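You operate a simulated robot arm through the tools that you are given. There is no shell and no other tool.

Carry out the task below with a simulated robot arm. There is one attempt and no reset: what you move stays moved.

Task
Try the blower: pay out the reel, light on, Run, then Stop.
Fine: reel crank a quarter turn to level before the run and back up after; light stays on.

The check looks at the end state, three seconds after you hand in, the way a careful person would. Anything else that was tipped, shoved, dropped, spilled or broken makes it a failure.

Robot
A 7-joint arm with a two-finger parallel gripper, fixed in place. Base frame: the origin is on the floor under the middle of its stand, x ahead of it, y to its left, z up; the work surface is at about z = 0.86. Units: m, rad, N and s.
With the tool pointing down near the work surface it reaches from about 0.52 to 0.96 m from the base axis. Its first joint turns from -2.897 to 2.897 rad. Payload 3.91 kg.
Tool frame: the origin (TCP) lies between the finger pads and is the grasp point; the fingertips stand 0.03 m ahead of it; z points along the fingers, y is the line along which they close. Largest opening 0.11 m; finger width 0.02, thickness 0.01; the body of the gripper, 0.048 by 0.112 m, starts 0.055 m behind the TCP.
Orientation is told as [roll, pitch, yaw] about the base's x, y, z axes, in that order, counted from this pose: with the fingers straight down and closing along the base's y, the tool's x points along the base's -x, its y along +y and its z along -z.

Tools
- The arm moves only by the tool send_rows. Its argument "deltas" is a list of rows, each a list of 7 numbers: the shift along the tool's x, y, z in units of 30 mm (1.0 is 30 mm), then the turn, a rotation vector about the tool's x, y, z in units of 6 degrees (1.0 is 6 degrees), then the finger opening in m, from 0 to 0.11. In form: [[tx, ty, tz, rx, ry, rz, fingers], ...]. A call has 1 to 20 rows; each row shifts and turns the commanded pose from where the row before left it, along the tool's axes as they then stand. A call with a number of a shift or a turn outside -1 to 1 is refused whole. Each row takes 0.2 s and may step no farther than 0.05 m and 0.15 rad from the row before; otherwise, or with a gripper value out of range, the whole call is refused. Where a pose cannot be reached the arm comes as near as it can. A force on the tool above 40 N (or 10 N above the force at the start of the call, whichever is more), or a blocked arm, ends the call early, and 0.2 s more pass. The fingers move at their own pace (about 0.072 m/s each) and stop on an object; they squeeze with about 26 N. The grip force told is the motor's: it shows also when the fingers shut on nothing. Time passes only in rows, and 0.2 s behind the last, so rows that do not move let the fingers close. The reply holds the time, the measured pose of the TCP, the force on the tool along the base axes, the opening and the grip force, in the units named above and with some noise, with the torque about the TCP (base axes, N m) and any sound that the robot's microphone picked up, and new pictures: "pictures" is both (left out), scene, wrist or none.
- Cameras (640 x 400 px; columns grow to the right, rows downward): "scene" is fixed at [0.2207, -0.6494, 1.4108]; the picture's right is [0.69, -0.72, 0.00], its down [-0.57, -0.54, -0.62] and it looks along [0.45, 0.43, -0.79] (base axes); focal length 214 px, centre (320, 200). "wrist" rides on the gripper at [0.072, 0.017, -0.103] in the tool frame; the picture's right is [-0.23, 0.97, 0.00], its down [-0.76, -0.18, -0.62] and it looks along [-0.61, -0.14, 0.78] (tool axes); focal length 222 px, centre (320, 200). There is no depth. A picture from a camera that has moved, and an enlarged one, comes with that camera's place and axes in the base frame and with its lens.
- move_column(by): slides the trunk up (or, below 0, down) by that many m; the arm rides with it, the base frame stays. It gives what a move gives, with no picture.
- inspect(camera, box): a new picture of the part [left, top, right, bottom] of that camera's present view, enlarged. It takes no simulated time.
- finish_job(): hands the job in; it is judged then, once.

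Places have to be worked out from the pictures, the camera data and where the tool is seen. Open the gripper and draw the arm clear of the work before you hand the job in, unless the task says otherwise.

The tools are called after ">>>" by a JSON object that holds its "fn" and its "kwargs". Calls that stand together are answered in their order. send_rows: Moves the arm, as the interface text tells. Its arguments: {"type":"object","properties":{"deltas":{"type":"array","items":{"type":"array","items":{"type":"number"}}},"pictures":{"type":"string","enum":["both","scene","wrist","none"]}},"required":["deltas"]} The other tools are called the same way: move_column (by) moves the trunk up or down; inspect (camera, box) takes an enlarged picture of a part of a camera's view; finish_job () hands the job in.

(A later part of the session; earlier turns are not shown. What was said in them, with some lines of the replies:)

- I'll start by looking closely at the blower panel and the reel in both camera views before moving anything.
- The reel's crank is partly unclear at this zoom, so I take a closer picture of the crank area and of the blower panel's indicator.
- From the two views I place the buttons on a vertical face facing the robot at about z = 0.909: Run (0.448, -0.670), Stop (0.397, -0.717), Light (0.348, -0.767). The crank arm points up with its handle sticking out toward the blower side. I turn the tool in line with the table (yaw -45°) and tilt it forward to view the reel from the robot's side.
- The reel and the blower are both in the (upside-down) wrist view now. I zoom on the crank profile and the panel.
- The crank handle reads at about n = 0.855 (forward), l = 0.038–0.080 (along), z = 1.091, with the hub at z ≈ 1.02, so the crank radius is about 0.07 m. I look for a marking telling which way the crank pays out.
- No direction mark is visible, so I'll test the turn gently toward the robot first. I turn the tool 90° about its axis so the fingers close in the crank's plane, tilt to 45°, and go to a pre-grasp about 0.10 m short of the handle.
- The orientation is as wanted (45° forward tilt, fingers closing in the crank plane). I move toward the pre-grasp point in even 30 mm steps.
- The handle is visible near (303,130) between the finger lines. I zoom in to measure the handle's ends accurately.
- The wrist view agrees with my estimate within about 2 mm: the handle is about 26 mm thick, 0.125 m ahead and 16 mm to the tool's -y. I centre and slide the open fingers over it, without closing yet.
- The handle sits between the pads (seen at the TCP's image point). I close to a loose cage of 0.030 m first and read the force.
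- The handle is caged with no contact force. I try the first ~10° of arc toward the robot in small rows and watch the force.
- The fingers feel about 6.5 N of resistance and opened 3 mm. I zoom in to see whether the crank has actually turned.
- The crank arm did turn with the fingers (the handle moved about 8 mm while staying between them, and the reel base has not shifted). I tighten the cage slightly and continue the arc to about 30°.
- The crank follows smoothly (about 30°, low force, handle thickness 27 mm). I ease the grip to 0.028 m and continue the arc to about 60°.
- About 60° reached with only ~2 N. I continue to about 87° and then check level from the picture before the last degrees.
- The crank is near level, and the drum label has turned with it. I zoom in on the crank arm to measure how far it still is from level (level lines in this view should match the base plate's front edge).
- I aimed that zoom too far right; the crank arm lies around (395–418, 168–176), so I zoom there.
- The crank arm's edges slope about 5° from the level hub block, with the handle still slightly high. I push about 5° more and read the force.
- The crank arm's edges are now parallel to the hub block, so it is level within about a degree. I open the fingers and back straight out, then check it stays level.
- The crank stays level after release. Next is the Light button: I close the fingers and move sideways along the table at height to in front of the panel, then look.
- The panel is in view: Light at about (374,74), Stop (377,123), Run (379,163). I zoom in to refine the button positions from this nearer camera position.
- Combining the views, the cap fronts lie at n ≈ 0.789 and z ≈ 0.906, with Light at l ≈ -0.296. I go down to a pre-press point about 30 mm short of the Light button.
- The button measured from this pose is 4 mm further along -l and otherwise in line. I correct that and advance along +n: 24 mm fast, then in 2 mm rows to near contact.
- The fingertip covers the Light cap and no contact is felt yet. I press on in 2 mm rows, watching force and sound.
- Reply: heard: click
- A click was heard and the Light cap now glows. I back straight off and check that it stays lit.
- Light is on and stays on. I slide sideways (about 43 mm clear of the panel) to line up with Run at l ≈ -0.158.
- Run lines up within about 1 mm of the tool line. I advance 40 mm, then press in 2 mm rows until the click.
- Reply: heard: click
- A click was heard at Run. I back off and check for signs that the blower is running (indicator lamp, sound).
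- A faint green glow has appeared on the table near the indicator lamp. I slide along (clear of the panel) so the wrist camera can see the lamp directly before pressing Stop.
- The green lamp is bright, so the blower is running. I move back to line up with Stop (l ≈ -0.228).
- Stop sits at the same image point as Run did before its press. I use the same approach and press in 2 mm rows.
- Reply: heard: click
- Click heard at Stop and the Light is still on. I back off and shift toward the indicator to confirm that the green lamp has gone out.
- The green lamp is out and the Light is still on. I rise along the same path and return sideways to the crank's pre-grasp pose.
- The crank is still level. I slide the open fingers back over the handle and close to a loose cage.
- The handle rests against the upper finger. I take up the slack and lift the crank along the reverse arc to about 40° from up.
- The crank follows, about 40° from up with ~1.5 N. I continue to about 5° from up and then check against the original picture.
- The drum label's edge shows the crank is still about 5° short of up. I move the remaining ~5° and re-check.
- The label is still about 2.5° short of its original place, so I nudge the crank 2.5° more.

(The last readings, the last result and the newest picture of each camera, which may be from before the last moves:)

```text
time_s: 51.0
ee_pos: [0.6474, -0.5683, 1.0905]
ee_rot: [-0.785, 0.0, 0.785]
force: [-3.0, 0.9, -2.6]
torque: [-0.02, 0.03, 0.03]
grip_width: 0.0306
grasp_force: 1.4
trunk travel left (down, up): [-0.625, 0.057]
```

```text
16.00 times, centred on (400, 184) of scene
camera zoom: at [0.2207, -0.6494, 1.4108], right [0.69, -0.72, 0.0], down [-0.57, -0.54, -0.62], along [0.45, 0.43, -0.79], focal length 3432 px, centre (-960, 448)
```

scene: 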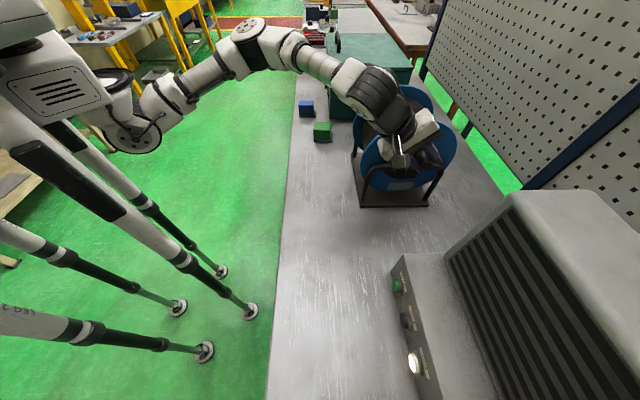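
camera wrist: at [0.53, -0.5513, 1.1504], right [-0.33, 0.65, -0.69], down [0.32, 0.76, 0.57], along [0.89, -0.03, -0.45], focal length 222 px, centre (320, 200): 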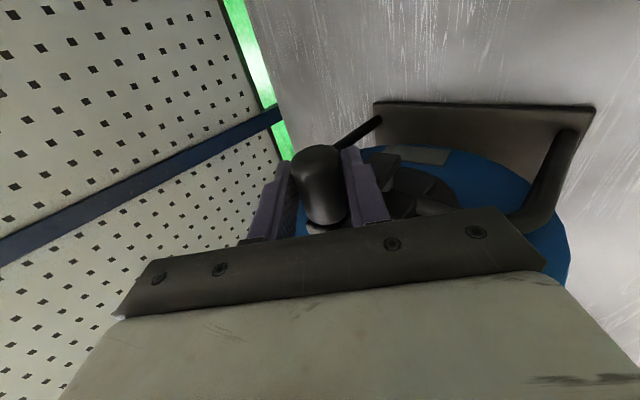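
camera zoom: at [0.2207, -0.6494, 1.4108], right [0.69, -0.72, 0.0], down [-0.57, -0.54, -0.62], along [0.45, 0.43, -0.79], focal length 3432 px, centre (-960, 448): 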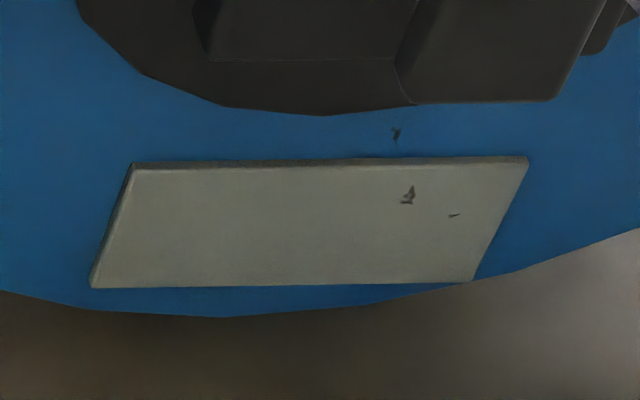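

The label now coincides with its original position, so the crank is back up. I open the fingers and withdraw straight back.

>>> {"fn": "send_rows", "kwargs": {"deltas": [[0, 0, 0, 0, 0, 0, 0.04], [0, 0, 0, 0, 0, 0, 0.07], [0, 0, 0, 0, 0, 0, 0.07], [0, 0, -0.7, 0, 0, 0, 0.07], [0, 0, -1, 0, 0, 0, 0.07], [0, 0, -1, 0, 0, 0, 0.07], [0, 0, -1, 0, 0, 0, 0.07], [0, 0, -1, 0, 0, 0, 0.07], [0, 0, 0, 0, 0, 0, 0.07]], "pictures": "both"}}

>>> {"fn": "inspect", "kwargs": {"camera": "scene", "box": [380, 135, 444, 185]}}

>>> {"fn": "inspect", "kwargs": {"camera": "scene", "box": [380, 172, 420, 197]}}

```text
time_s: 53.0
ee_pos: [0.5766, -0.4973, 1.1908]
ee_rot: [-0.785, -0.001, 0.787]
force: [-0.2, -0.3, 0.0]
torque: [-0.01, 0.01, 0.0]
grip_width: 0.07
grasp_force: 0.1
trunk travel left (down, up): [-0.625, 0.057]
camera wrist: at [0.466, -0.4877, 1.2515], right [-0.33, 0.65, -0.69], down [0.32, 0.76, 0.57], along [0.89, -0.03, -0.45], focal length 222 px, centre (320, 200)
```

scene: 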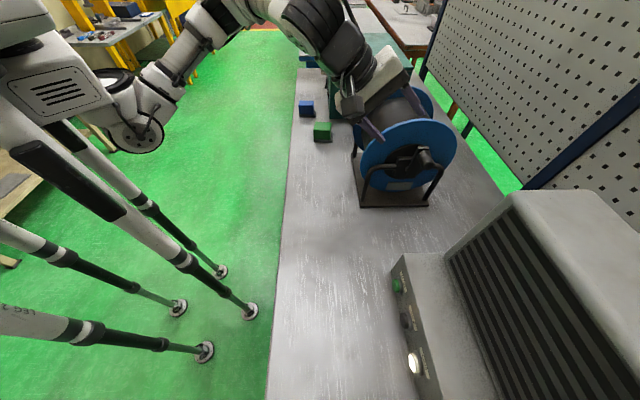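
wrist: 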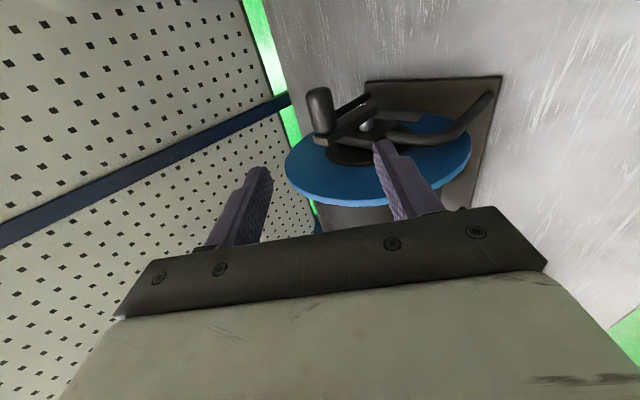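

```text
8.00 times, centred on (412, 160) of scene
camera zoom: at [0.2207, -0.6494, 1.4108], right [0.69, -0.72, 0.0], down [-0.57, -0.54, -0.62], along [0.45, 0.43, -0.79], focal length 1716 px, centre (-416, 520)
```

zoom: 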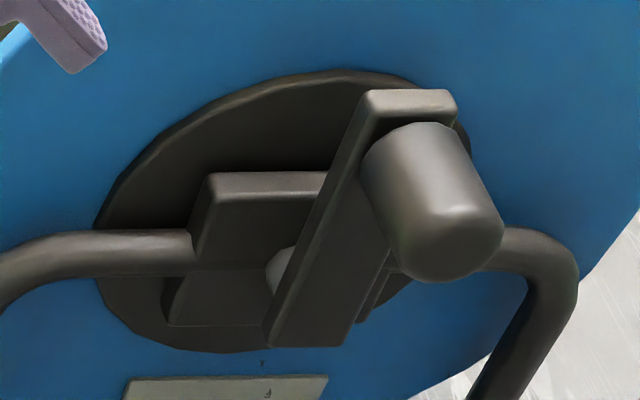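

```text
16.00 times, centred on (400, 184) of scene
camera zoom: at [0.2207, -0.6494, 1.4108], right [0.69, -0.72, 0.0], down [-0.57, -0.54, -0.62], along [0.45, 0.43, -0.79], focal length 3432 px, centre (-960, 448)
```

zoom: 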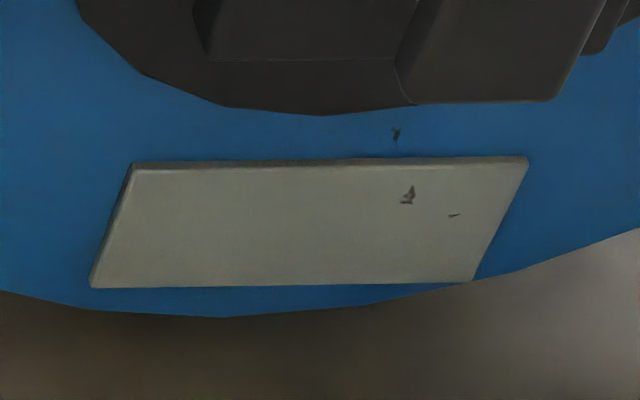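

Crank and label match the original pictures, and the Light is on. I draw the arm back clear of the table and take final pictures.

>>> {"fn": "send_rows", "kwargs": {"deltas": [[0, 0, -0.8, 0, 0, 0, 0.08], [0.22, 0.6, -0.757, 0, 0, 0, 0.11], [0.22, 0.6, -0.757, 0, 0, 0, 0.11], [0.22, 0.6, -0.757, 0, 0, 0, 0.11], [0.22, 0.6, -0.757, 0, 0, 0, 0.11], [0.22, 0.6, -0.757, 0, 0, 0, 0.11], [0.22, 0.6, -0.757, 0, 0, 0, 0.11], [0.22, 0.6, -0.757, 0, 0, 0, 0.11], [0.22, 0.6, -0.757, 0, 0, 0, 0.11], [0, 0, 0, 0, 0, 0, 0.11]], "pictures": "both"}}

>>> {"fn": "inspect", "kwargs": {"camera": "scene", "box": [340, 80, 520, 400]}}

>>> {"fn": "inspect", "kwargs": {"camera": "scene", "box": [370, 240, 530, 400]}}

```text
time_s: 55.2
ee_pos: [0.366, -0.3581, 1.2339]
ee_rot: [-0.784, 0.0, 0.786]
force: [1.0, 0.2, -0.1]
torque: [-0.02, 0.01, 0.01]
grip_width: 0.1098
grasp_force: 0.1
trunk travel left (down, up): [-0.625, 0.057]
camera wrist: at [0.2548, -0.3491, 1.294], right [-0.33, 0.65, -0.69], down [0.32, 0.76, 0.57], along [0.89, -0.03, -0.45], focal length 222 px, centre (320, 200)
```

scene: 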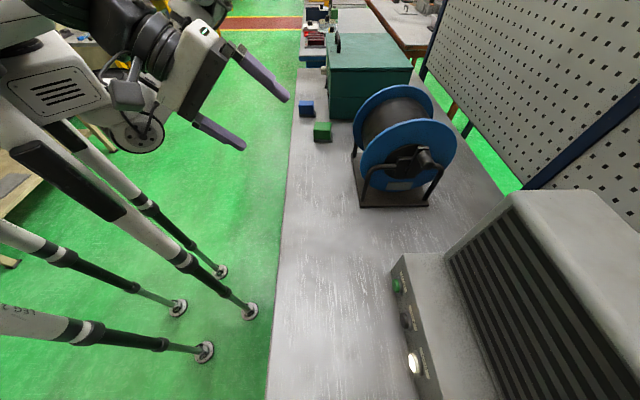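
wrist: 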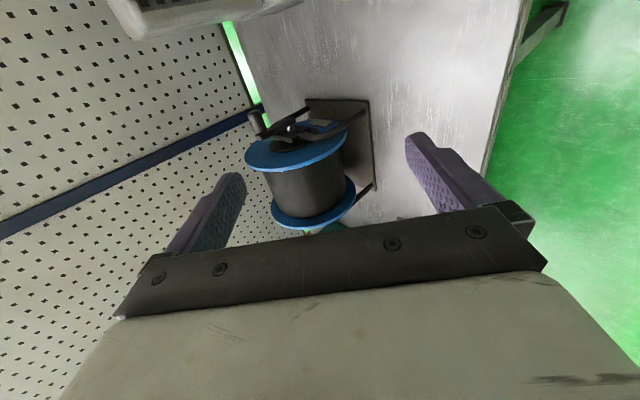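

```text
1.25 times, centred on (430, 240) of scene
camera zoom: at [0.2207, -0.6494, 1.4108], right [0.69, -0.72, 0.0], down [-0.57, -0.54, -0.62], along [0.45, 0.43, -0.79], focal length 268 px, centre (182, 150)
```

zoom: 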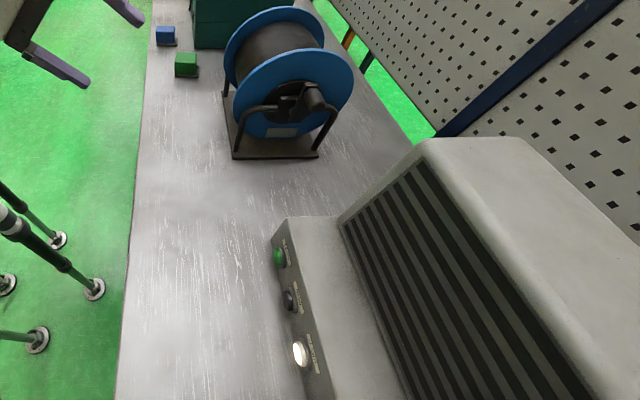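

```text
2.50 times, centred on (450, 320) of scene
camera zoom: at [0.2207, -0.6494, 1.4108], right [0.69, -0.72, 0.0], down [-0.57, -0.54, -0.62], along [0.45, 0.43, -0.79], focal length 536 px, centre (-5, -100)
```

zoom: 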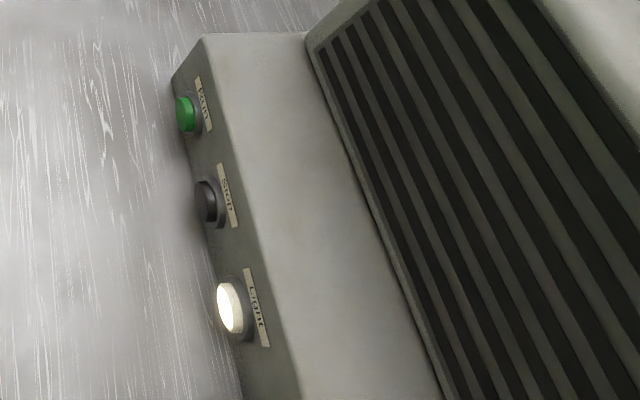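

The final pictures show the crank up, the Light on, no green glow on the table from the running lamp, and nothing on the table shifted. The gripper is open and clear of the work, so I hand the job in.

>>> {"fn": "finish_job", "kwargs": {}}

```text
The job is handed in.
```

I tried the blower in the order you gave and handed the job in:

1. **Reel paid out:** I turned the crank a quarter turn toward the robot, from up to level, and it stayed there when released. The drum turned with it. I saw no direction marking on the reel, so I tried that way first, and it moved freely.
2. **Light on:** One press and one click. The Light button lit and stayed lit.
3. **Run:** One press and one click. The green running lamp came on.
4. **Stop:** One press and one click. The green lamp went out and the Light stayed on.
5. **Crank back up:** The crank and the drum label match their starting positions in the pictures.

The arm is drawn back clear of the work with the gripper open. The final pictures show nothing else on the table moved.
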